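You operate a simulated robot arm through the tools that you are given. There is no shell and no other tool. Be economical: measure what you need, move in short steps, check, and stop when the job is done.

Carry out the task below with a simulated robot arm. There is one attempt and no reset: what you move stays moved.

## Task
Seat the blue and white watches in their matching cells and polish the blue one's glass.
Fine: use the blue cloth pad and put it back; leave the third watch.

It is judged by the outcome, as a careful person would: the job done as asked, and still so three seconds after it is handed in. It fails if anything else is knocked over, pushed out of place, dropped, spilled or broken. Flat cloth is picked up by pressing the open fingertips on it (5 to 10 N) and closing them slowly along it; thin cloth reads only 2 to 8 mm in the jaws.

## Robot
A 7-joint arm with a two-finger parallel gripper, fixed in place. Base frame: the origin is at the foot of the arm, x ahead of it, y to its left, z up. Units: mm, rad, N and s.
With the tool pointing down near the work surface it reaches from about 300 to 700 mm from the base axis. Its first joint turns from -1.152 to 1.152 rad. Payload 1.57 kg.
The tool frame sits at the grasp point between the pads (the TCP): z along the fingers, y along the line on which they close. The tips reach 30 mm beyond it. The gripper opens to 110 mm. The fingers are 24 mm wide and 12 mm thick; the gripper's body (48 by 112 mm) begins 78 mm behind the TCP.
Orientation is told as [roll, pitch, yaw] about the base's x, y, z axes, in that order, counted from this pose: with the fingers straight down and closing along the base's y, the tool's x points along the base's -x, its y along +y and its z along -z.

## Interface
- The arm moves only by the tool play_rows. Its argument "series" is a list of rows, each an object of numbers (a shift or turn left out is 0, a gripper value left out holds the last): "dx", "dy", "dz": the shift along the tool's x, y, z in units of 20 mm (1.0 is 20 mm); "rx", "ry", "rz": the turn, a rotation vector about the tool's x, y, z in units of 6 degrees (1.0 is 6 degrees); "claw": the finger opening in mm, from 0 to 110. In form: [{"dx": .., "dy": .., "dz": .., "rx": .., "ry": .., "rz": .., "claw": ..}, ...]. A call has 1 to 12 rows; each row shifts and turns the commanded pose from where the row before left it, along the tool's axes as they then stand. A call with a number of a shift or a turn outside -1 to 1 is refused whole. A row lasts 0.2 s, in which the tool goes at most 50 mm and 0.15 rad; a call with a longer step from one row to the next is refused whole, and so is a gripper value outside its range. Where a pose cannot be reached the arm comes as near as it can. A force on the tool above 40 N (or 10 N above the force at the start of the call, whichever is more), or a blocked arm, ends the call early, and 0.2 s more pass. Each finger travels about 108 mm/s and halts on what it meets, pressing with about 33 N; the grip force reading is that of the motor and also rises with nothing between the fingers. The clock runs only during rows and for 0.2 s after the last one: add rows that do not move to give the fingers time. The reply holds the time, the measured pose of the TCP, the force on the tool along the base axes, the opening and the grip force, in the units named above and with some noise.
- Cameras (640 x 400 px; columns grow to the right, rows downward): "scene" is fixed at [155.5, -383.7, 1410.3]; the picture's right is [0.85, -0.53, 0.00], its down [-0.28, -0.44, -0.85] and it looks along [0.45, 0.72, -0.52] (base axes); focal length 350 px, centre (320, 200). "wrist" rides on the gripper at [-36, 0, -80] in the tool frame; the picture's right is [0.00, -1.00, 0.00], its down [0.97, 0.00, -0.24] and it looks along [0.24, 0.00, 0.97] (tool axes); focal length 218 px, centre (320, 200). There is no depth. A picture from a camera that has moved, and an enlarged one, comes with that camera's place and axes in the base frame and with its lens.
- snapshot(camera): a new picture of that camera. No time passes.
- zoom(camera, box): a new picture of the part [left, top, right, bottom] of that camera's present view, enlarged. No time passes.
- close_job(): hands the job in; it is judged then, once.

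Work in short steps. Places have to be worked out from the pictures, the camera data and where the tool is seen: move nearer, look again, correct. Check each grasp and each placing, and mend what went wrong. You have 120 turns and 76 pictures in all, those below and enlarged ones among them. Open the gripper and draw the arm clear of the work before you hand the job in, unless the task says otherwise; then end with one line.

The tools are called after ">>>" as name(argument=value, ...) on one line, values as JSON. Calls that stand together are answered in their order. play_rows: Moves the arm, as the interface text tells. Its arguments: {"type":"object","properties":{"series":{"type":"array","items":{"type":"object","properties":{"dx":{"type":"number"},"dy":{"type":"number"},"dz":{"type":"number"},"rx":{"type":"number"},"ry":{"type":"number"},"rz":{"type":"number"},"claw":{"type":"number"}}}}},"required":["series"]} The other tools are called the same way: snapshot (camera) takes a picture; zoom (camera, box) takes an enlarged picture of a part of a camera's view; close_job () hands the job in.

At the start:

```text
clock: 0.0
tcp_pos: [337.8, 102.0, 1073.4]
ee_rot: [0.001, 0.001, 0.001]
force: [0.1, 0.1, -0.1]
width: 110.0
grasp_force: 0.2
```

scene: 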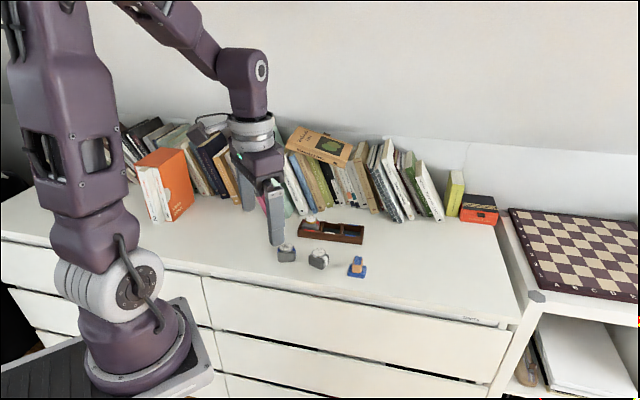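
wrist: 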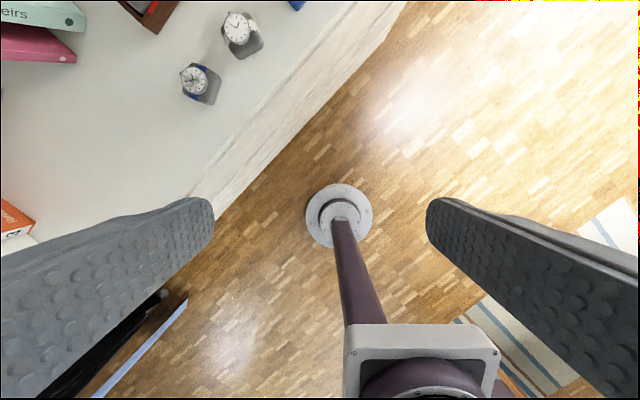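

I start by enlarging the work area in the scene camera to identify the watches, tray and pad.

>>> zoom(camera="scene", box=[260, 200, 388, 280])

>>> zoom(camera="wrist", box=[100, 0, 340, 150])

```text
5.00 times, centred on (324, 240) of scene
camera zoom: at [155.5, -383.7, 1410.3], right [0.85, -0.53, 0.0], down [-0.28, -0.44, -0.85], along [0.45, 0.72, -0.52], focal length 1748 px, centre (300, 0)
```

zoom: 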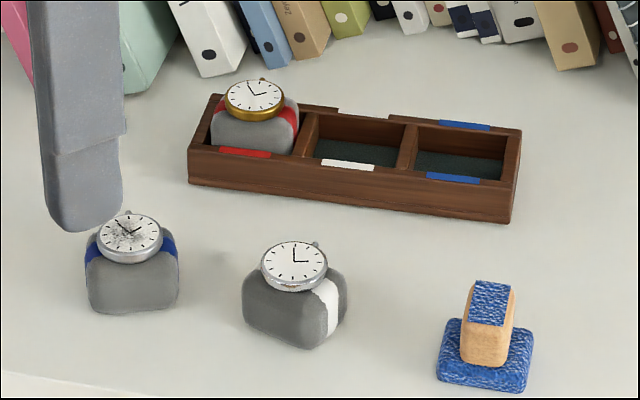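

```text
2.67 times, centred on (220, 75) of wrist
camera zoom: at [373.1, 101.1, 1152.9], right [0.0, -1.0, 0.0], down [-0.97, 0.0, 0.24], along [-0.24, 0.0, -0.97], focal length 582 px, centre (587, 533)
```

zoom: 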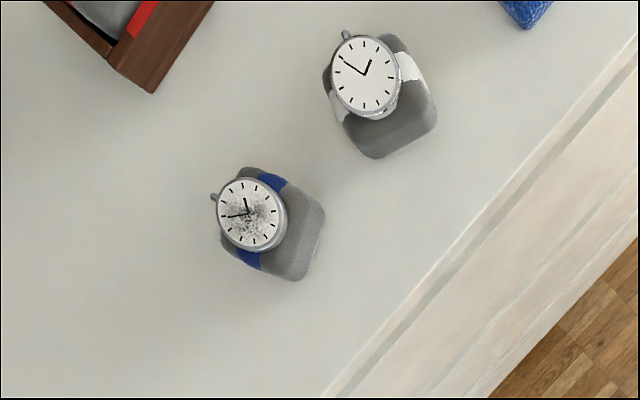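

The watches sit on grey cushions: blue near (460,277), white near (523,209), pad near (593,136), and the tray axis runs at about -42° with the blue cell at its far right. I move above the area for a better wrist look.

>>> play_rows(series=[{"dx": -1, "dy": 0.6, "dz": 0.2}, {"dx": -1, "dy": 0.6, "dz": 0.2}, {"dx": -1, "dy": 0.6, "dz": 0.2}, {"dx": -1, "dy": 0.6, "dz": 0.2}, {"dx": -1, "dy": 0.6, "dz": 0.2}, {"dx": -1, "dy": 0.6, "dz": 0.2}, {"dx": -1, "dy": 0.6, "dz": 0.2}, {"dx": -1, "dy": 0.6, "dz": 0.2}, {"dx": -1, "dy": 0.6, "dz": 0.2}, {"dx": -1, "dy": 0.6, "dz": 0.2}])

>>> snapshot(camera="wrist")

```text
clock: 2.2
tcp_pos: [536.9, 220.8, 1032.3]
ee_rot: [0.001, 0.001, 0.0]
force: [-0.5, -0.2, -0.6]
width: 109.9
grasp_force: 0.0
```

```text
71 pictures are left
camera wrist: at [572.8, 220.5, 1112.3], right [0.0, -1.0, 0.0], down [-0.97, 0.0, 0.24], along [-0.24, 0.0, -0.97], focal length 218 px, centre (320, 200)
```

wrist: 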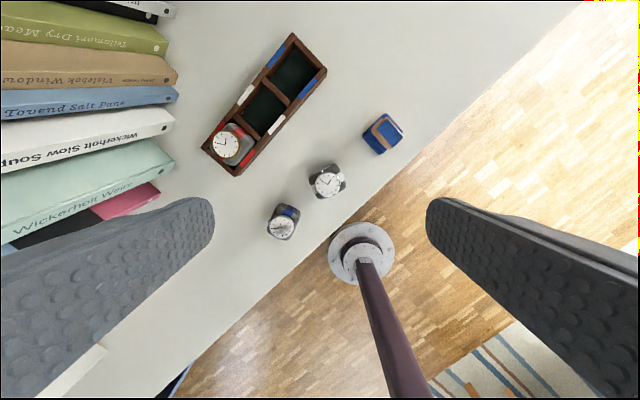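

>>> zoom(camera="wrist", box=[190, 20, 350, 120])

>>> zoom(camera="wrist", box=[256, 150, 416, 250])

>>> zoom(camera="wrist", box=[190, 90, 350, 190])

```text
4.00 times, centred on (270, 70) of wrist
camera zoom: at [572.8, 220.5, 1112.3], right [0.0, -1.0, 0.0], down [-0.97, 0.0, 0.24], along [-0.24, 0.0, -0.97], focal length 873 px, centre (520, 720)
```

zoom: 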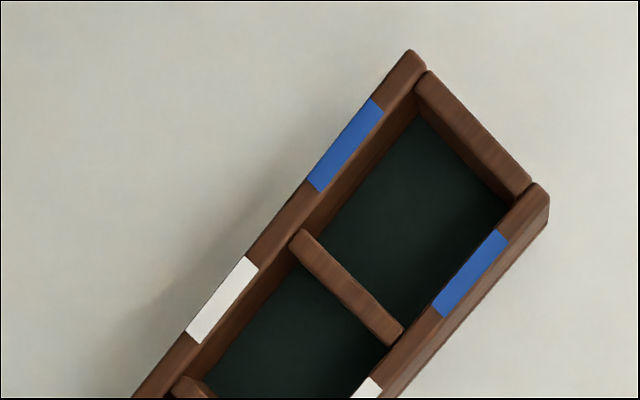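

```text
4.00 times, centred on (336, 200) of wrist
camera zoom: at [572.8, 220.5, 1112.3], right [0.0, -1.0, 0.0], down [-0.97, 0.0, 0.24], along [-0.24, 0.0, -0.97], focal length 873 px, centre (256, 200)
```

zoom: 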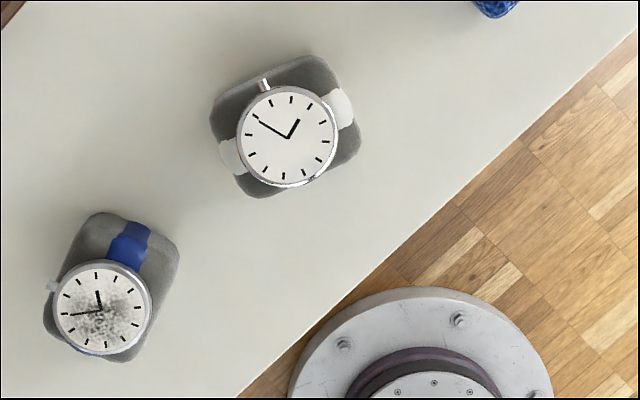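

```text
4.00 times, centred on (270, 140) of wrist
camera zoom: at [572.8, 220.5, 1112.3], right [0.0, -1.0, 0.0], down [-0.97, 0.0, 0.24], along [-0.24, 0.0, -0.97], focal length 873 px, centre (520, 440)
```

zoom: 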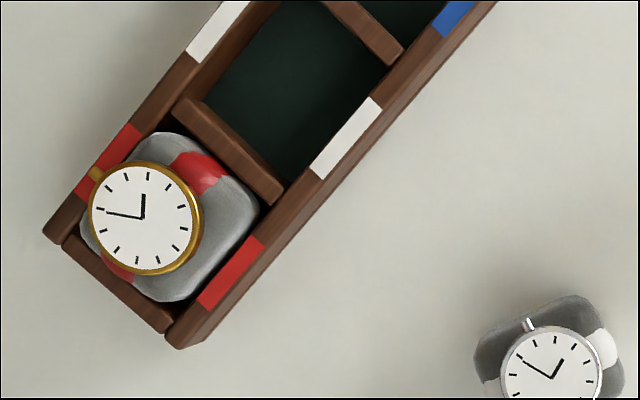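

I need heights of cushions and tray rim, so I enlarge the scene further.

>>> zoom(camera="scene", box=[272, 236, 336, 276])

>>> zoom(camera="scene", box=[294, 208, 372, 257])

```text
10.00 times, centred on (304, 256) of scene
camera zoom: at [155.5, -383.7, 1410.3], right [0.85, -0.53, 0.0], down [-0.28, -0.44, -0.85], along [0.45, 0.72, -0.52], focal length 3497 px, centre (480, -360)
```

zoom: 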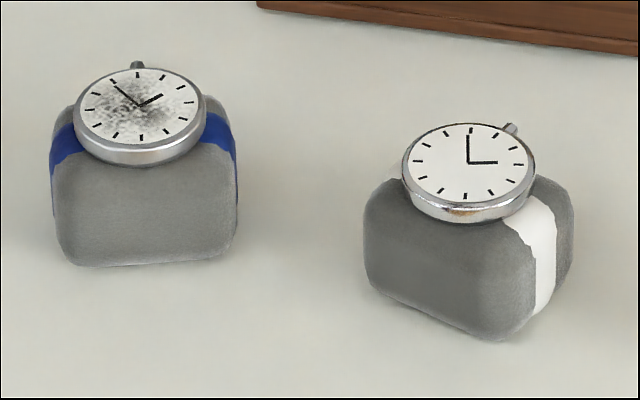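

```text
8.16 times, centred on (333, 232) of scene
camera zoom: at [155.5, -383.7, 1410.3], right [0.85, -0.53, 0.0], down [-0.28, -0.44, -0.85], along [0.45, 0.72, -0.52], focal length 2854 px, centre (214, -65)
```

zoom: 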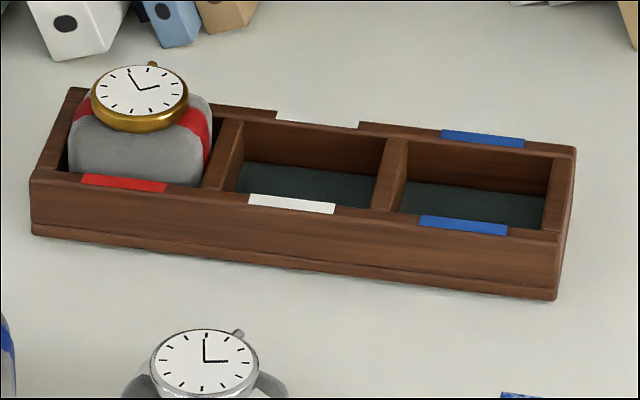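

The cushions are about 48 (strap direction) × 40 (crown direction) × 40 mm, the tray rim is near z 804, and crowns should point to the back of the tray as on the red one. I go above the white watch (524,210) with yaw −66° so the jaws close along its crown axis.

>>> play_rows(series=[{"dx": 0.65, "dy": -0.55, "rz": 1, "claw": 80}, {"dz": 0.6, "rz": 1}, {"dz": 0.6, "rz": 1}, {"dz": 0.6, "rz": 1}, {"dz": 0.6, "rz": 1}, {"dz": 0.6, "rz": 1}, {"dz": 0.6, "rz": 1}, {"dz": 0.6, "rz": 1}, {"dz": 0.6, "rz": 1}, {"dz": 0.6, "rz": 1}, {"dz": 0.6, "rz": 1}])

>>> snapshot(camera="wrist")

```text
clock: 4.6
tcp_pos: [526.3, 211.3, 911.4]
ee_rot: [0.001, 0.0, -1.153]
force: [-1.4, 0.7, 0.0]
width: 80.1
grasp_force: 0.0
```

```text
65 pictures are left
camera wrist: at [539.4, 177.2, 992.4], right [-0.91, -0.41, 0.0], down [-0.39, 0.89, 0.24], along [-0.1, 0.22, -0.97], focal length 218 px, centre (320, 200)
```

wrist: 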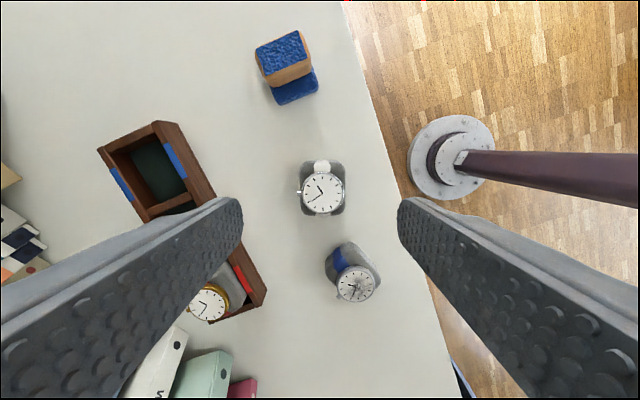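

The watch glass lies right on the tool axis and the crown axis is aligned with the jaws. I descend to TCP z≈833 (tips about 23 mm above the table) and close gently.

>>> play_rows(series=[{"dz": 1}, {"dz": 1}, {"dz": 1}, {"dz": 0.93}, {}, {"claw": 60}, {"claw": 50}, {"claw": 44}, {"claw": 40}, {"claw": 37}, {"claw": 35}, {}])

>>> snapshot(camera="wrist")

```text
clock: 7.2
tcp_pos: [526.5, 211.5, 835.2]
ee_rot: [-0.001, 0.0, -1.151]
force: [0.3, -0.4, -0.1]
width: 38.9
grasp_force: 32.6
```

```text
64 pictures are left
camera wrist: at [540.1, 176.4, 914.7], right [-0.91, -0.41, 0.0], down [-0.39, 0.89, 0.24], along [-0.1, 0.22, -0.97], focal length 218 px, centre (320, 200)
```

wrist: 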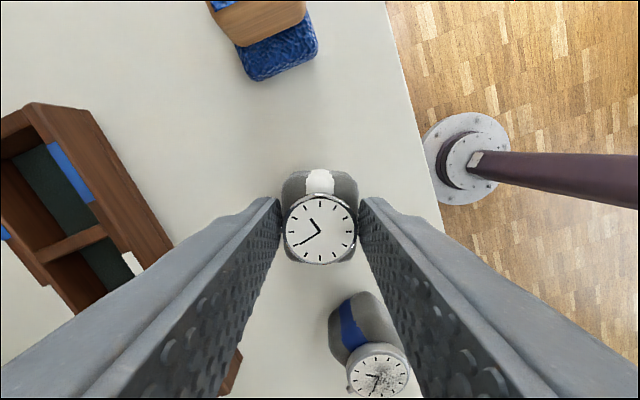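

Held at 38.9 mm across; the watch centre is about 4 mm toward −tool x. I lift, turn to the tray yaw (−43°), and move above the white cell.

>>> play_rows(series=[{"dz": -0.9}, {"dz": -0.9, "rz": -1}, {"dz": -0.9, "rz": -1}, {"dz": -0.9, "rz": -1}, {"rz": -0.9}, {"dy": 0.9, "dx": -0.044}, {"dy": 0.9, "dx": -0.044}, {"dy": 0.9, "dx": -0.044}, {"dy": 0.9, "dx": -0.044}, {"dy": 0.9, "dx": -0.044}, {"dy": 0.9, "dx": -0.044}, {"dy": 0.9, "dx": -0.044}])

>>> snapshot(camera="wrist")

>>> zoom(camera="scene", box=[272, 190, 384, 260])

```text
clock: 9.8
tcp_pos: [608.0, 301.8, 906.3]
ee_rot: [-0.006, 0.003, -0.72]
force: [0.5, 0.1, -0.1]
width: 35.3
grasp_force: 0.1
out of reach, approached as far as the arm can: row 12
```

```text
63 pictures are left
camera wrist: at [634.4, 277.7, 985.1], right [-0.66, -0.75, 0.01], down [-0.73, 0.64, 0.24], along [-0.19, 0.15, -0.97], focal length 218 px, centre (320, 200)
```

wrist: 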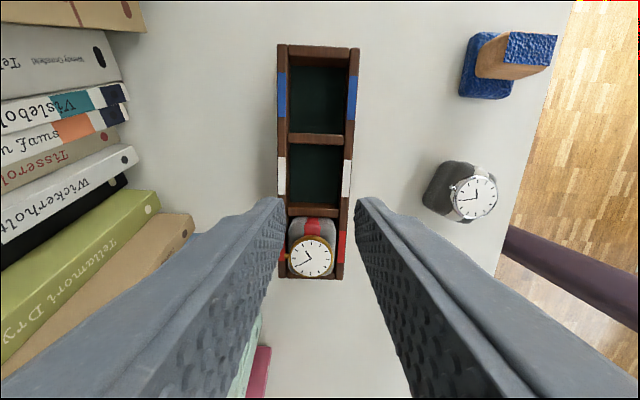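

```text
5.71 times, centred on (328, 225) of scene
camera zoom: at [155.5, -383.7, 1410.3], right [0.85, -0.53, 0.0], down [-0.28, -0.44, -0.85], along [0.45, 0.72, -0.52], focal length 1998 px, centre (274, 57)
```

zoom: 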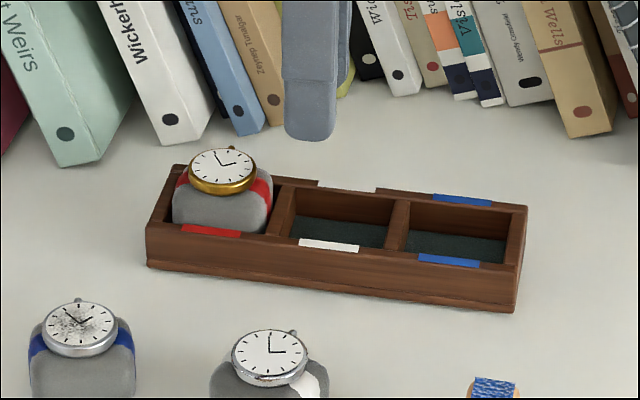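

The watch slipped out of the grip (the cushion top is rounded) and is still standing on the table. I go back over it with open jaws to re-measure and grip lower; I also note row 12 hit the reach limit.

>>> play_rows(series=[{"dy": -1, "claw": 80}, {"dy": -1}, {"dy": -1}, {"dy": -1}, {"dy": -1}, {"dy": -1}, {"dy": -0.1, "rz": 1}, {"rz": 1}, {"rz": 1}, {"rz": 0.9}, {}])

>>> snapshot(camera="wrist")

```text
clock: 12.2
tcp_pos: [532.2, 209.6, 905.7]
ee_rot: [0.0, 0.0, -1.155]
force: [-0.7, 0.4, 0.5]
width: 79.9
grasp_force: 0.0
```

```text
61 pictures are left
camera wrist: at [545.8, 176.3, 986.0], right [-0.91, -0.41, 0.0], down [-0.39, 0.89, 0.24], along [-0.1, 0.22, -0.97], focal length 218 px, centre (320, 200)
```

wrist: 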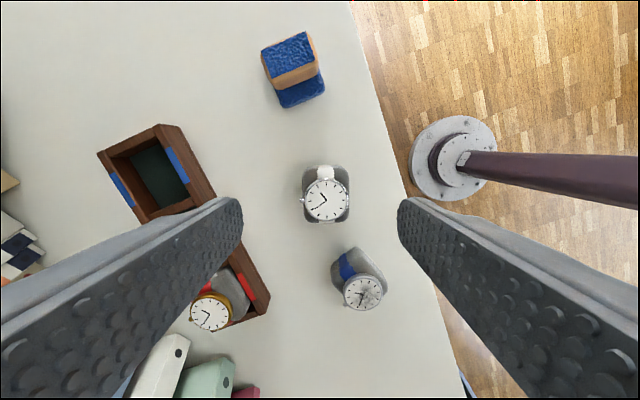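

I re-centre (about 5 mm right, 2 mm down in the picture), descend to tips at z≈796 and close harder, then lift slightly as a test.

>>> play_rows(series=[{"dx": 0.12, "dy": -0.25, "dz": 0.9}, {"dz": 1}, {"dz": 1}, {"dz": 1.0}, {"dz": 0.15}, {"claw": 60}, {"claw": 48}, {"claw": 42}, {"claw": 36}, {"claw": 25}, {}, {}])

>>> play_rows(series=[{"dz": -0.25}, {"dz": -0.25}, {"dz": -0.25}, {"dz": -0.25}, {}])

>>> zoom(camera="scene", box=[272, 216, 352, 266])

```text
clock: 14.8
tcp_pos: [526.2, 209.7, 825.2]
ee_rot: [0.001, 0.001, -1.153]
force: [0.2, -0.3, 0.3]
width: 39.2
grasp_force: 33.0
```

```text
clock: 16.0
tcp_pos: [527.1, 209.9, 845.2]
ee_rot: [-0.001, -0.001, -1.151]
force: [0.5, 0.2, -0.9]
width: 39.2
grasp_force: 32.6
```

```text
8.00 times, centred on (312, 241) of scene
camera zoom: at [155.6, -383.7, 1410.3], right [0.85, -0.53, 0.0], down [-0.28, -0.44, -0.85], along [0.45, 0.72, -0.52], focal length 2797 px, centre (384, -128)
```

zoom: 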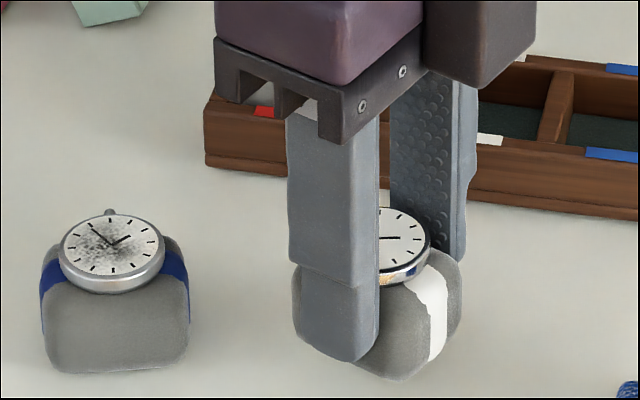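

The watch is lifted securely. I raise it, rotate to the tray yaw, and check the held position with the wrist camera.

>>> play_rows(series=[{"dz": -0.5}, {"dz": -0.6}, {"dz": -0.6, "rz": -0.8}, {"rz": -1}, {"rz": -1}, {"rz": -1}, {"dy": 0.5}, {"dy": 0.8}, {"dy": 0.8}, {}])

>>> snapshot(camera="wrist")

```text
clock: 18.2
tcp_pos: [555.9, 241.7, 878.8]
ee_rot: [0.001, 0.0, -0.755]
force: [-0.9, -0.4, -0.7]
width: 39.3
grasp_force: 33.1
```

```text
59 pictures are left
camera wrist: at [581.4, 215.1, 959.2], right [-0.68, -0.73, 0.0], down [-0.71, 0.66, 0.24], along [-0.18, 0.16, -0.97], focal length 218 px, centre (320, 200)
```

wrist: 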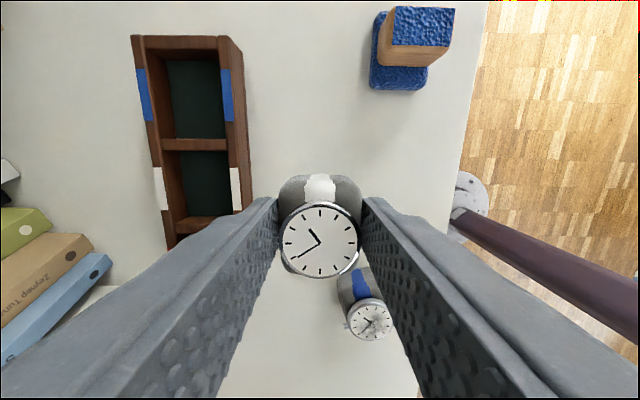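

The watch is held squarely, offset about 2.5 mm. I move it over the white cell, target TCP (615.7, 297.9).

>>> play_rows(series=[{"dx": -0.25, "dy": 0.5}, {"dy": 0.8}, {"dy": 0.8}, {"dy": 0.8}, {"dy": 0.8}, {"dy": 0.4}, {}, {}])

>>> snapshot(camera="wrist")

```text
clock: 20.0
tcp_pos: [614.8, 297.1, 880.0]
ee_rot: [0.001, -0.001, -0.754]
force: [-0.8, 0.1, -0.7]
width: 39.0
grasp_force: 32.6
```

```text
58 pictures are left
camera wrist: at [640.3, 270.9, 960.3], right [-0.68, -0.73, 0.0], down [-0.71, 0.66, 0.24], along [-0.17, 0.17, -0.97], focal length 218 px, centre (320, 200)
```

wrist: 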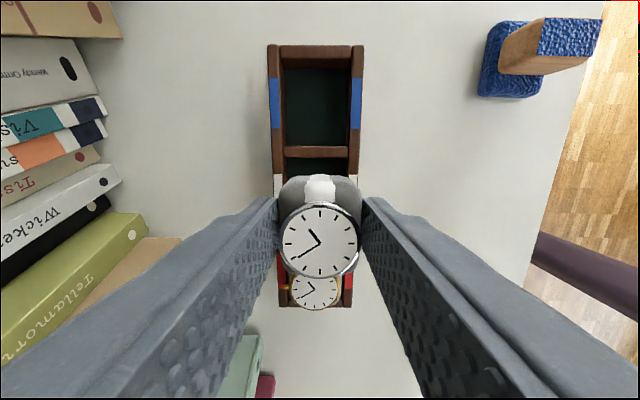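

The tray centreline appears ~3 mm further along +tool y. I zoom to verify before lowering.

>>> zoom(camera="wrist", box=[240, 110, 400, 210])

```text
4.00 times, centred on (320, 160) of wrist
camera zoom: at [640.3, 270.9, 960.3], right [-0.68, -0.73, 0.0], down [-0.71, 0.66, 0.24], along [-0.17, 0.17, -0.97], focal length 873 px, centre (320, 360)
```

zoom: 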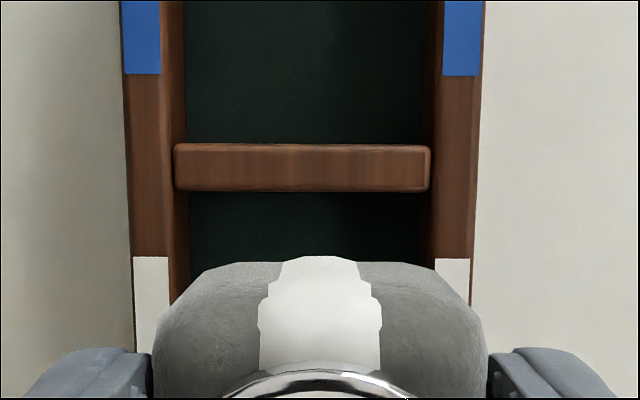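

The divider measurement gives corrections: +3.2 mm along tool y, +1.6 mm along tool x. I apply them and lower until the tips are just above the rim (TCP ≈ 837).

>>> play_rows(series=[{"dx": 0.08, "dy": 0.16}, {}, {"dz": 0.5}, {"dz": 0.5}, {"dz": 0.4}, {"dz": 0.3}, {"dz": 0.3}, {"dz": 0.15}, {}])

>>> zoom(camera="scene", box=[288, 206, 368, 256])

>>> zoom(camera="wrist", box=[200, 60, 440, 210])

```text
clock: 21.8
tcp_pos: [618.3, 299.2, 840.4]
ee_rot: [0.006, -0.004, -0.755]
force: [-0.1, -0.7, 4.3]
width: 39.0
grasp_force: 33.3
out of reach, approached as far as the arm can: row 1
stopped in row 8: the force on the tool passed its limit (the readings are from after the stop); the commanded pose is now the measured one
```

```text
8.00 times, centred on (328, 231) of scene
camera zoom: at [155.5, -383.8, 1410.3], right [0.85, -0.53, 0.0], down [-0.28, -0.44, -0.85], along [0.45, 0.72, -0.52], focal length 2797 px, centre (256, -48)
```

zoom: 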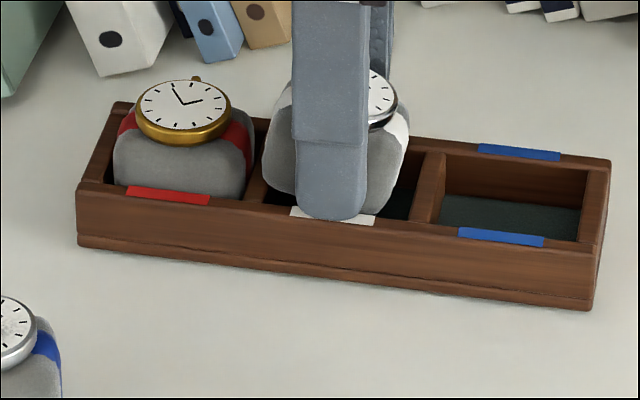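

```text
2.67 times, centred on (320, 135) of wrist
camera zoom: at [643.3, 273.7, 920.6], right [-0.69, -0.73, -0.01], down [-0.71, 0.67, 0.23], along [-0.17, 0.16, -0.97], focal length 582 px, centre (320, 373)
```

zoom: 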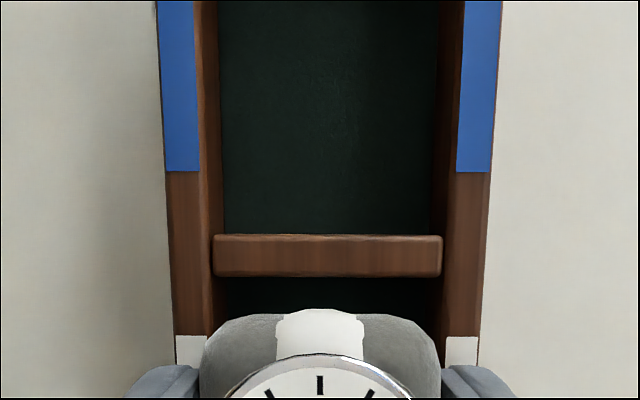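

The fingertips touched the rim: triangulating two views puts the rim near z 811, so the cushion bottom (~795) is already nearly on the tray floor. I raise 2 mm, correct by ~1.5 mm, and release.

>>> play_rows(series=[{"dz": -0.1}, {"dx": 0.06, "dy": -0.075}, {}, {"claw": 41}, {"claw": 46}, {"claw": 52}, {"claw": 58}, {}])

>>> zoom(camera="scene", box=[288, 206, 368, 256])

>>> snapshot(camera="wrist")

```text
clock: 23.6
tcp_pos: [616.1, 299.5, 842.1]
ee_rot: [0.004, -0.004, -0.755]
force: [-0.5, -0.2, 0.8]
width: 58.1
grasp_force: 0.2
```

```text
8.00 times, centred on (328, 231) of scene
camera zoom: at [155.5, -383.7, 1410.3], right [0.85, -0.53, 0.0], down [-0.28, -0.44, -0.85], along [0.45, 0.72, -0.52], focal length 2797 px, centre (256, -48)
```

zoom: 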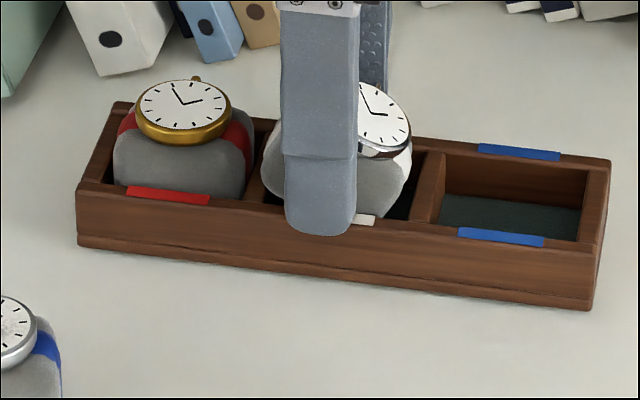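

```text
53 pictures are left
camera wrist: at [640.9, 273.7, 921.9], right [-0.69, -0.73, 0.0], down [-0.71, 0.67, 0.24], along [-0.17, 0.16, -0.97], focal length 218 px, centre (320, 200)
```

wrist: 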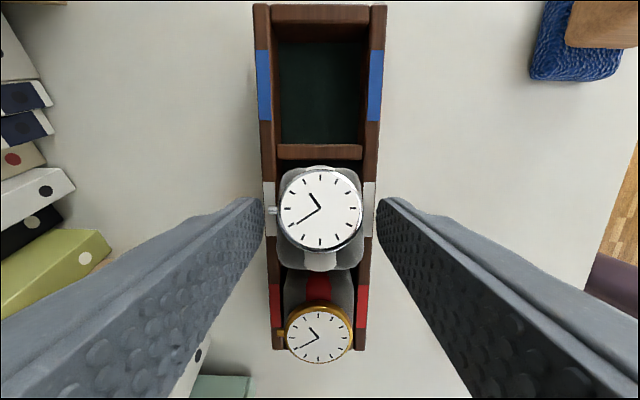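

The white watch looks tilted (left edge likely resting on the divider). I raise clear and inspect.

>>> play_rows(series=[{"dz": -1, "claw": 70}, {"dz": -1}, {"dz": -1}, {}])

>>> zoom(camera="scene", box=[296, 211, 360, 251])

>>> zoom(camera="wrist", box=[240, 90, 400, 290])

```text
clock: 24.6
tcp_pos: [615.4, 298.5, 902.3]
ee_rot: [0.003, -0.005, -0.754]
force: [-0.5, 0.6, -0.2]
width: 69.7
grasp_force: 0.0
```

```text
10.00 times, centred on (328, 231) of scene
camera zoom: at [155.5, -383.7, 1410.3], right [0.85, -0.53, 0.0], down [-0.28, -0.44, -0.85], along [0.45, 0.72, -0.52], focal length 3497 px, centre (240, -110)
```

zoom: 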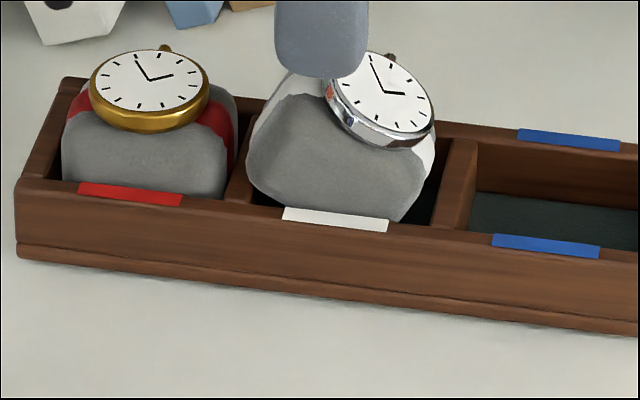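

```text
2.00 times, centred on (320, 190) of wrist
camera zoom: at [641.0, 272.7, 982.9], right [-0.69, -0.73, 0.0], down [-0.71, 0.67, 0.24], along [-0.17, 0.16, -0.97], focal length 436 px, centre (320, 220)
```

zoom: 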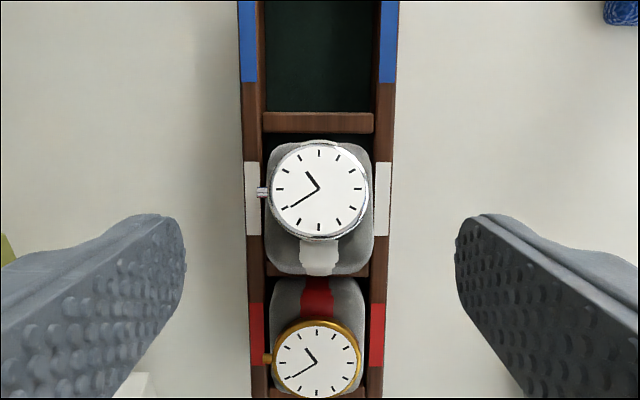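

The cushion's left bottom edge rests on the red/white divider, tilting it ~18°. I regrip it as it stands and lift it out a little.

>>> play_rows(series=[{"dz": 1}, {"dz": 1}, {"dz": 0.95}, {"claw": 58}, {"claw": 48}, {"claw": 42}, {"claw": 36}, {"claw": 25}, {}, {"dz": -0.4}, {"dz": -0.6}, {"dz": -0.5}])

>>> zoom(camera="scene", box=[288, 196, 368, 246])

```text
clock: 27.2
tcp_pos: [616.9, 299.4, 872.0]
ee_rot: [0.001, -0.004, -0.754]
force: [0.0, 0.0, -0.4]
width: 39.0
grasp_force: 33.5
```

```text
8.00 times, centred on (328, 221) of scene
camera zoom: at [155.6, -383.7, 1410.3], right [0.85, -0.53, 0.0], down [-0.28, -0.44, -0.85], along [0.45, 0.72, -0.52], focal length 2797 px, centre (256, 32)
```

zoom: 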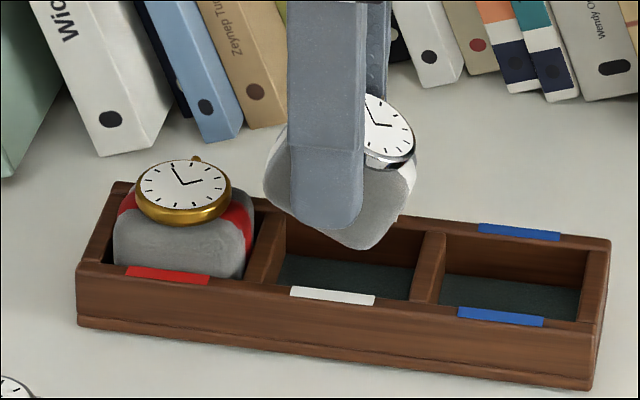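

I untilt it by rotating the tool −21° about the closing axis and check.

>>> play_rows(series=[{"dz": -0.3}, {"ry": -0.9}, {"ry": -0.9}, {"ry": -0.9}, {"ry": -0.8}, {}])

>>> zoom(camera="scene", box=[288, 196, 368, 246])

>>> snapshot(camera="wrist")

```text
clock: 28.6
tcp_pos: [615.7, 298.8, 879.1]
ee_rot: [0.006, -0.371, -0.758]
force: [-1.0, -0.5, -1.0]
width: 39.1
grasp_force: 32.6
```

```text
8.00 times, centred on (328, 221) of scene
camera zoom: at [155.6, -383.7, 1410.3], right [0.85, -0.53, 0.0], down [-0.28, -0.44, -0.85], along [0.45, 0.72, -0.52], focal length 2797 px, centre (256, 32)
```

zoom: 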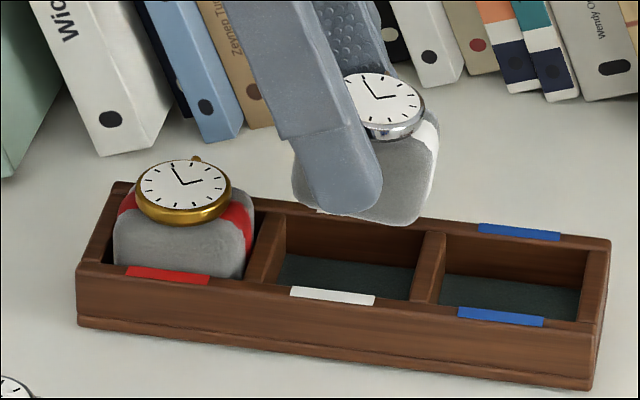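

```text
48 pictures are left
camera wrist: at [618.0, 294.7, 966.2], right [-0.69, -0.73, 0.0], down [-0.72, 0.68, -0.13], along [0.1, -0.09, -0.99], focal length 218 px, centre (320, 200)
```

wrist: 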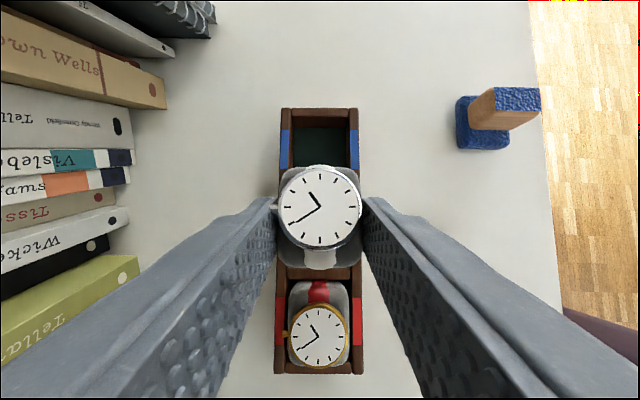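

The watch hangs level now, but about 7.7 mm too far to +u relative to the cell. I shift it back and lower partway, then check.

>>> play_rows(series=[{"dx": 0.36, "dz": -0.138}, {}, {"dx": 0.18, "dz": 0.467}, {"dx": 0.18, "dz": 0.467}, {}])

>>> zoom(camera="scene", box=[288, 206, 368, 256])

>>> zoom(camera="wrist", box=[240, 90, 400, 290])

```text
clock: 29.8
tcp_pos: [610.0, 305.7, 856.8]
ee_rot: [0.005, -0.372, -0.758]
force: [0.1, -0.5, -1.4]
width: 39.1
grasp_force: 33.5
```

```text
8.00 times, centred on (328, 231) of scene
camera zoom: at [155.6, -383.7, 1410.3], right [0.85, -0.53, 0.0], down [-0.28, -0.44, -0.85], along [0.45, 0.72, -0.52], focal length 2797 px, centre (256, -48)
```

zoom: 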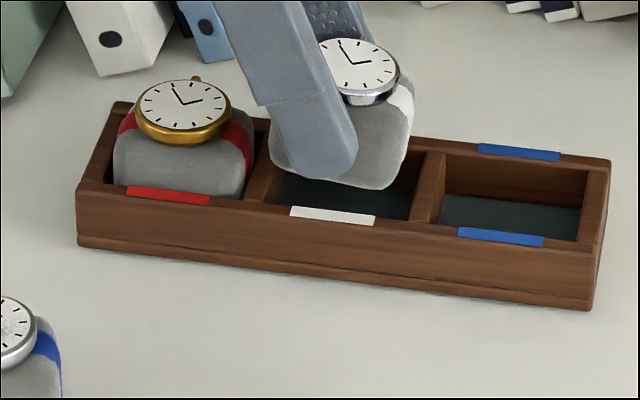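

```text
2.00 times, centred on (320, 190) of wrist
camera zoom: at [612.7, 301.0, 945.5], right [-0.69, -0.73, 0.0], down [-0.72, 0.68, -0.13], along [0.1, -0.08, -0.99], focal length 436 px, centre (320, 220)
```

zoom: 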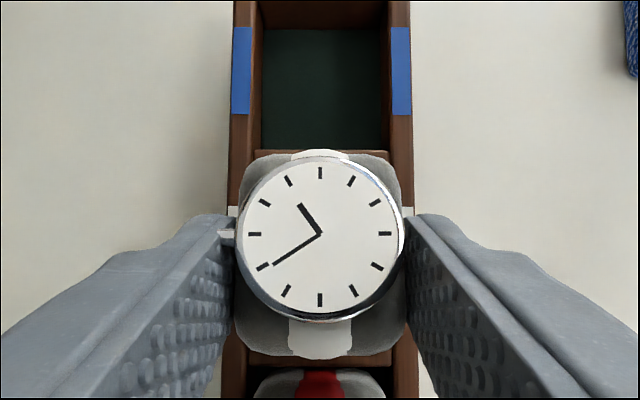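

Estimates from both cameras straddle centre; I shift +1 mm along u and lower until the tips are just above the rim.

>>> play_rows(series=[{"dx": 0.017, "dz": 0.3}, {"dx": 0.1, "dz": 0.26}, {}])

>>> zoom(camera="scene", box=[296, 211, 360, 251])

```text
clock: 30.6
tcp_pos: [611.6, 304.4, 845.9]
ee_rot: [0.005, -0.372, -0.758]
force: [0.4, 0.1, -0.7]
width: 39.3
grasp_force: 32.9
```

```text
10.00 times, centred on (328, 231) of scene
camera zoom: at [155.6, -383.7, 1410.3], right [0.85, -0.53, 0.0], down [-0.28, -0.44, -0.85], along [0.45, 0.72, -0.52], focal length 3497 px, centre (240, -110)
```

zoom: 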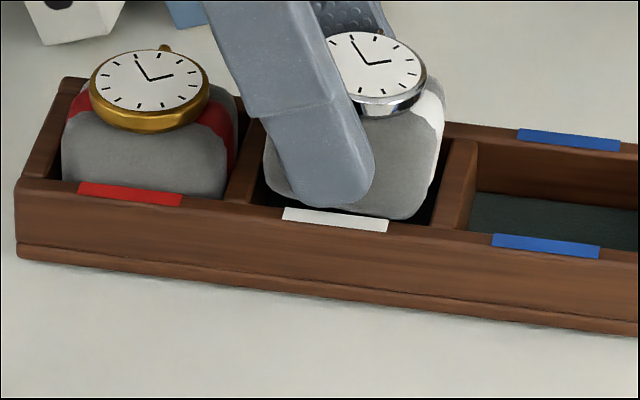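

It's centred in the cell and free of contact; I release it and back off along the fingers.

>>> play_rows(series=[{"claw": 41}, {"claw": 45}, {"claw": 52}, {"claw": 60}, {"claw": 66}, {"dz": -0.5}, {"dz": -1}, {"dz": -1}, {"ry": 0.9}, {"ry": 0.9}, {"ry": 0.9}, {"ry": 0.8}])

>>> zoom(camera="scene", box=[296, 211, 360, 251])

>>> snapshot(camera="wrist")

```text
clock: 33.2
tcp_pos: [599.0, 314.5, 894.6]
ee_rot: [0.004, -0.004, -0.756]
force: [0.6, 0.2, -0.4]
width: 66.2
grasp_force: 0.1
```

```text
10.00 times, centred on (328, 231) of scene
camera zoom: at [155.5, -383.7, 1410.3], right [0.85, -0.53, 0.0], down [-0.28, -0.44, -0.85], along [0.45, 0.72, -0.52], focal length 3497 px, centre (240, -110)
```

zoom: 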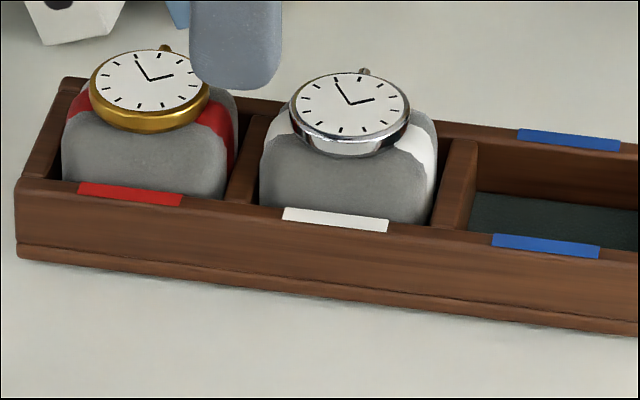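

```text
43 pictures are left
camera wrist: at [623.7, 289.2, 974.3], right [-0.69, -0.73, 0.0], down [-0.71, 0.67, 0.24], along [-0.17, 0.17, -0.97], focal length 218 px, centre (320, 200)
```

wrist: 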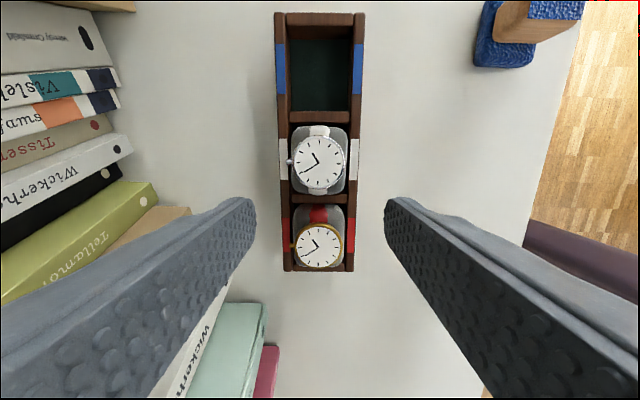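

White is seated flat, crown to the back like the red one. Blue's cell centre (~661,255) is ~708 mm out, so I test whether a ~13° tilt about the closing axis gives enough reach, with the gripper empty.

>>> play_rows(series=[{"ry": -0.7}, {"ry": -0.75}, {"ry": -0.75}, {"dx": -0.837, "dz": 0.196}, {"dx": -0.837, "dz": 0.196}, {"dx": -0.837, "dz": 0.196}, {"dx": -0.837, "dz": 0.196}, {"dx": -0.837, "dz": 0.196}, {}])

>>> play_rows(series=[{"dx": 0.15, "dz": 0.65}, {"dx": 0.15, "dz": 0.65}, {"dx": 0.15, "dz": 0.65}, {}])

>>> snapshot(camera="wrist")

```text
clock: 35.2
tcp_pos: [657.7, 259.1, 892.4]
ee_rot: [-0.003, -0.235, -0.755]
force: [0.5, 0.4, -0.3]
width: 66.2
grasp_force: 0.0
out of reach, approached as far as the arm can: row 8
```

```text
clock: 36.2
tcp_pos: [656.1, 259.1, 850.9]
ee_rot: [0.005, -0.235, -0.755]
force: [-0.2, 0.3, 0.1]
width: 66.2
grasp_force: 0.1
```

```text
42 pictures are left
camera wrist: at [667.9, 245.4, 938.1], right [-0.69, -0.73, 0.0], down [-0.73, 0.69, 0.01], along [0.0, 0.01, -1.0], focal length 218 px, centre (320, 200)
```

wrist: 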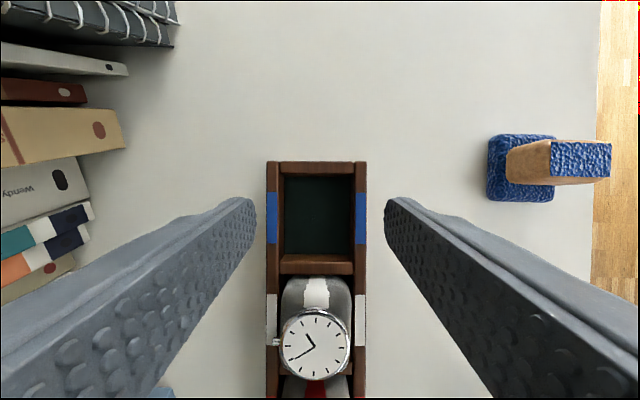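

The tilt brings it within reach (r=705 here; 21° will give margin), and the blue cell centre is about (662.5, 253). I rise, untilt, and go to the blue watch.

>>> play_rows(series=[{"dx": -0.23, "dz": -0.97, "claw": 80}, {"dx": -0.23, "dz": -0.97}, {"dx": -0.23, "dz": -0.97}, {"ry": 0.75}, {"ry": 0.75}, {"ry": 0.75}, {"rz": -1}, {"rz": -1}, {"rz": -1}, {"rz": -0.96}])

>>> play_rows(series=[{"dx": 0.92, "dy": -0.25}, {"dx": 0.92, "dy": -0.25}, {"dx": 0.92, "dy": -0.25}, {"dx": 0.92, "dy": -0.25}, {"dx": 0.92, "dy": -0.25}, {"dx": 0.92, "dy": -0.25}, {"dx": 0.92, "dy": -0.25}, {"dx": 0.92, "dy": -0.25}, {"dx": 0.92, "dy": -0.25}, {"dx": 0.92, "dy": -0.25}, {}])

>>> snapshot(camera="wrist")

```text
clock: 38.4
tcp_pos: [644.3, 251.8, 915.9]
ee_rot: [0.003, -0.002, -0.337]
force: [0.8, 0.0, 0.8]
width: 80.1
grasp_force: 0.1
out of reach, approached as far as the arm can: row 4, 6
```

```text
clock: 40.8
tcp_pos: [454.9, 265.0, 913.5]
ee_rot: [0.003, -0.001, -0.341]
force: [-0.2, 0.3, -1.0]
width: 79.9
grasp_force: 0.1
```

```text
41 pictures are left
camera wrist: at [488.0, 251.8, 995.3], right [-0.33, -0.94, 0.0], down [-0.92, 0.32, 0.24], along [-0.22, 0.08, -0.97], focal length 218 px, centre (320, 200)
```

wrist: 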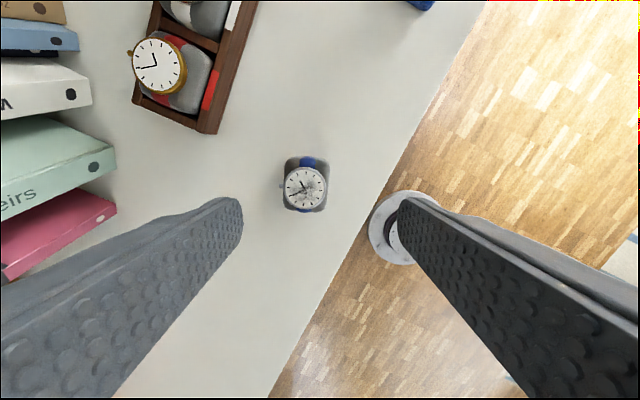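

Blue glass is ~11 mm off in tool y and −5 mm in tool x; I correct and check the alignment with a zoom.

>>> play_rows(series=[{"dx": -0.26, "dy": 0.57}, {}])

>>> zoom(camera="wrist", box=[272, 155, 368, 235])

```text
clock: 41.4
tcp_pos: [463.3, 274.4, 914.8]
ee_rot: [0.003, -0.001, -0.341]
force: [-0.5, -0.7, -0.6]
width: 80.0
grasp_force: 0.1
```

```text
5.00 times, centred on (320, 195) of wrist
camera zoom: at [496.0, 261.3, 995.4], right [-0.33, -0.94, 0.0], down [-0.92, 0.32, 0.24], along [-0.22, 0.08, -0.97], focal length 1091 px, centre (320, 225)
```

zoom: 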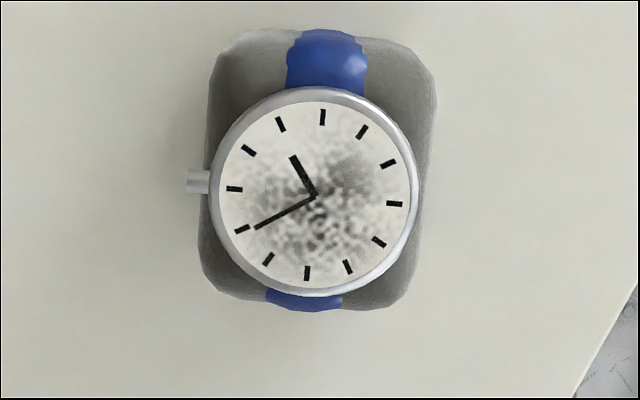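

The watch is rotated ~6.6° relative to the jaws; I correct yaw, shift 5 mm for the tilted fingers, then tilt −21° and descend to TCP z≈827.

>>> play_rows(series=[{"rz": 0.6, "dx": 0.25}, {"rz": 0.5}, {"ry": -0.9}, {"ry": -0.9}, {"ry": -0.9}, {"ry": -0.8}, {"dx": 0.312, "dz": 0.815}, {"dx": 0.312, "dz": 0.815}, {"dx": 0.312, "dz": 0.815}, {"dx": 0.312, "dz": 0.815}, {}])

>>> snapshot(camera="wrist")

>>> zoom(camera="scene", box=[248, 226, 328, 276])

```text
clock: 43.8
tcp_pos: [458.6, 277.2, 845.9]
ee_rot: [0.006, -0.367, -0.457]
force: [-0.3, -0.1, -0.6]
width: 80.1
grasp_force: 0.0
```

```text
39 pictures are left
camera wrist: at [462.1, 273.7, 933.3], right [-0.44, -0.9, 0.0], down [-0.89, 0.44, -0.12], along [0.11, -0.05, -0.99], focal length 218 px, centre (320, 200)
```

wrist: 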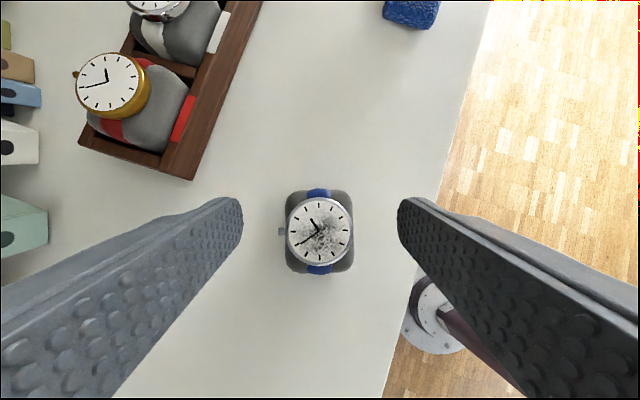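

```text
8.00 times, centred on (288, 251) of scene
camera zoom: at [155.5, -383.7, 1410.3], right [0.85, -0.53, 0.0], down [-0.28, -0.44, -0.85], along [0.45, 0.72, -0.52], focal length 2797 px, centre (576, -208)
```

zoom: 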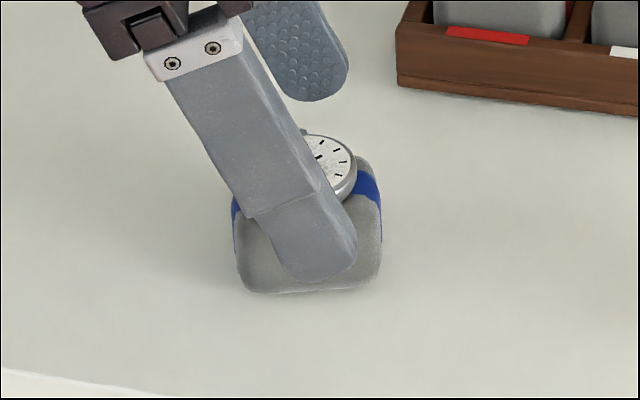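

Crown axis is aligned with the jaws. I descend the last 18 mm, close, and lift slightly.

>>> play_rows(series=[{"dx": 0.165, "dz": 0.43}, {"dx": 0.165, "dz": 0.43}, {}, {"claw": 62}, {"claw": 50}, {"claw": 43}, {"claw": 37}, {"claw": 25}, {}, {}])

>>> play_rows(series=[{"dx": -0.09, "dz": -0.23}, {"dx": -0.09, "dz": -0.23}, {"dx": -0.18, "dz": -0.46}, {"dx": -0.35, "dz": -0.9}, {"dx": -0.35, "dz": -0.9}, {}])

>>> zoom(camera="scene", box=[248, 206, 344, 266])

```text
clock: 46.0
tcp_pos: [458.2, 275.8, 828.1]
ee_rot: [0.006, -0.368, -0.458]
force: [-0.3, -0.9, 1.2]
width: 39.3
grasp_force: 33.2
```

```text
clock: 47.4
tcp_pos: [460.0, 275.5, 886.2]
ee_rot: [0.004, -0.367, -0.456]
force: [-0.2, 0.3, -0.6]
width: 38.8
grasp_force: 32.7
```

```text
6.67 times, centred on (296, 236) of scene
camera zoom: at [155.6, -383.7, 1410.3], right [0.85, -0.53, 0.0], down [-0.28, -0.44, -0.85], along [0.45, 0.72, -0.52], focal length 2331 px, centre (480, -40)
```

zoom: 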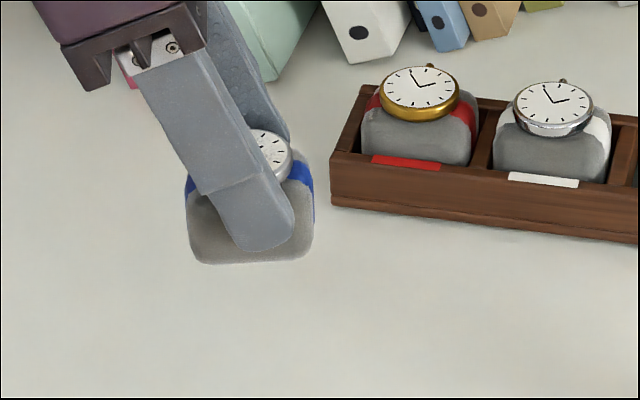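

Blue is held level. I rotate about the vertical to the tray yaw and travel on the table side of the tray, to a staging point in front of the blue cell.

>>> play_rows(series=[{"rx": 0.34, "rz": 0.887}, {"rx": 0.34, "rz": 0.887}, {"rx": 0.34, "rz": 0.887}, {"dx": -0.845, "dy": 0.2, "dz": 0.324}, {"dx": -0.845, "dy": 0.2, "dz": 0.324}, {"dx": -0.845, "dy": 0.2, "dz": 0.324}, {"dx": -0.845, "dy": 0.2, "dz": 0.324}, {"dx": -0.845, "dy": 0.2, "dz": 0.324}, {"dx": -0.845, "dy": 0.2, "dz": 0.324}, {"dx": -0.845, "dy": 0.2, "dz": 0.324}, {"dx": -0.845, "dy": 0.2, "dz": 0.324}, {"dx": -0.845, "dy": 0.2, "dz": 0.324}])

>>> snapshot(camera="wrist")

```text
clock: 50.0
tcp_pos: [601.4, 192.0, 885.0]
ee_rot: [0.006, -0.366, -0.757]
force: [-0.2, 0.9, -1.0]
width: 39.1
grasp_force: 32.8
```

```text
36 pictures are left
camera wrist: at [605.1, 187.1, 972.5], right [-0.68, -0.73, 0.0], down [-0.72, 0.68, -0.12], along [0.09, -0.08, -0.99], focal length 218 px, centre (320, 200)
```

wrist: 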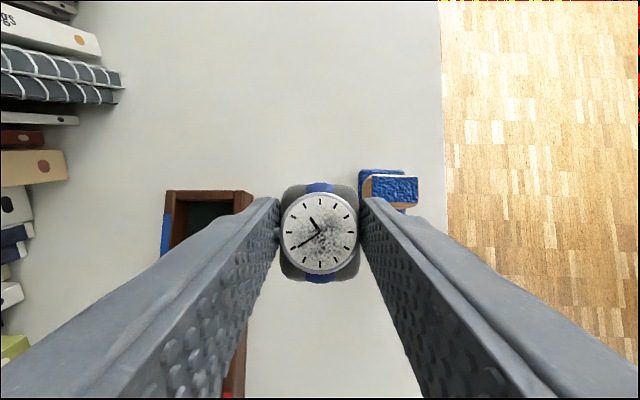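

The held cushion centre is +3 mm along u from the TCP. I move +86 mm along tool y over the blue cell.

>>> play_rows(series=[{"dy": 0.86}, {"dy": 0.86}, {"dy": 0.86}, {"dy": 0.86}, {"dy": 0.86}, {}, {}])

>>> snapshot(camera="wrist")

>>> zoom(camera="scene", box=[296, 201, 376, 251])

```text
clock: 51.6
tcp_pos: [659.8, 254.2, 885.5]
ee_rot: [0.005, -0.367, -0.756]
force: [0.1, -0.8, -0.9]
width: 39.1
grasp_force: 33.0
```

```text
35 pictures are left
camera wrist: at [662.5, 249.1, 973.2], right [-0.68, -0.73, 0.0], down [-0.72, 0.68, -0.12], along [0.09, -0.08, -0.99], focal length 218 px, centre (320, 200)
```

wrist: 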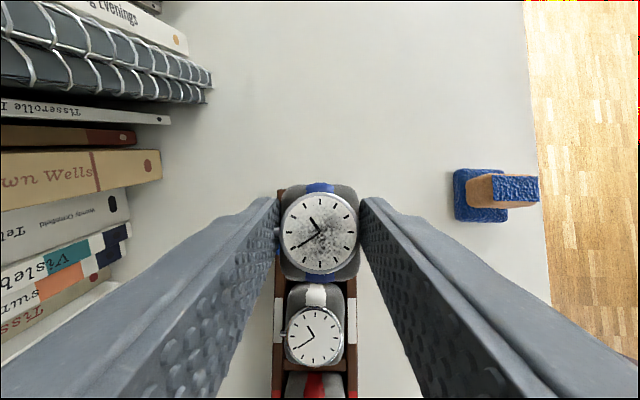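

```text
8.00 times, centred on (336, 226) of scene
camera zoom: at [155.6, -383.7, 1410.3], right [0.85, -0.53, 0.0], down [-0.28, -0.44, -0.85], along [0.45, 0.72, -0.52], focal length 2797 px, centre (192, -8)
```

zoom: 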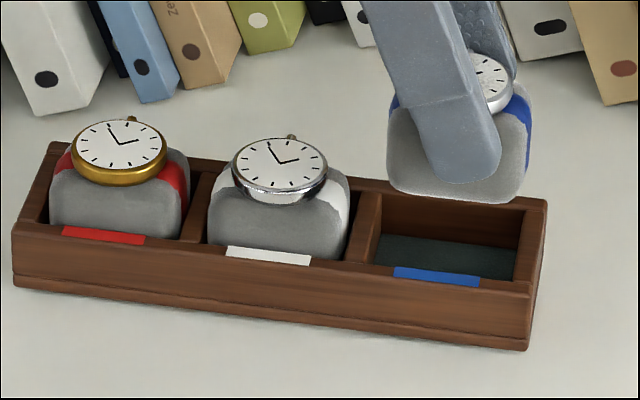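

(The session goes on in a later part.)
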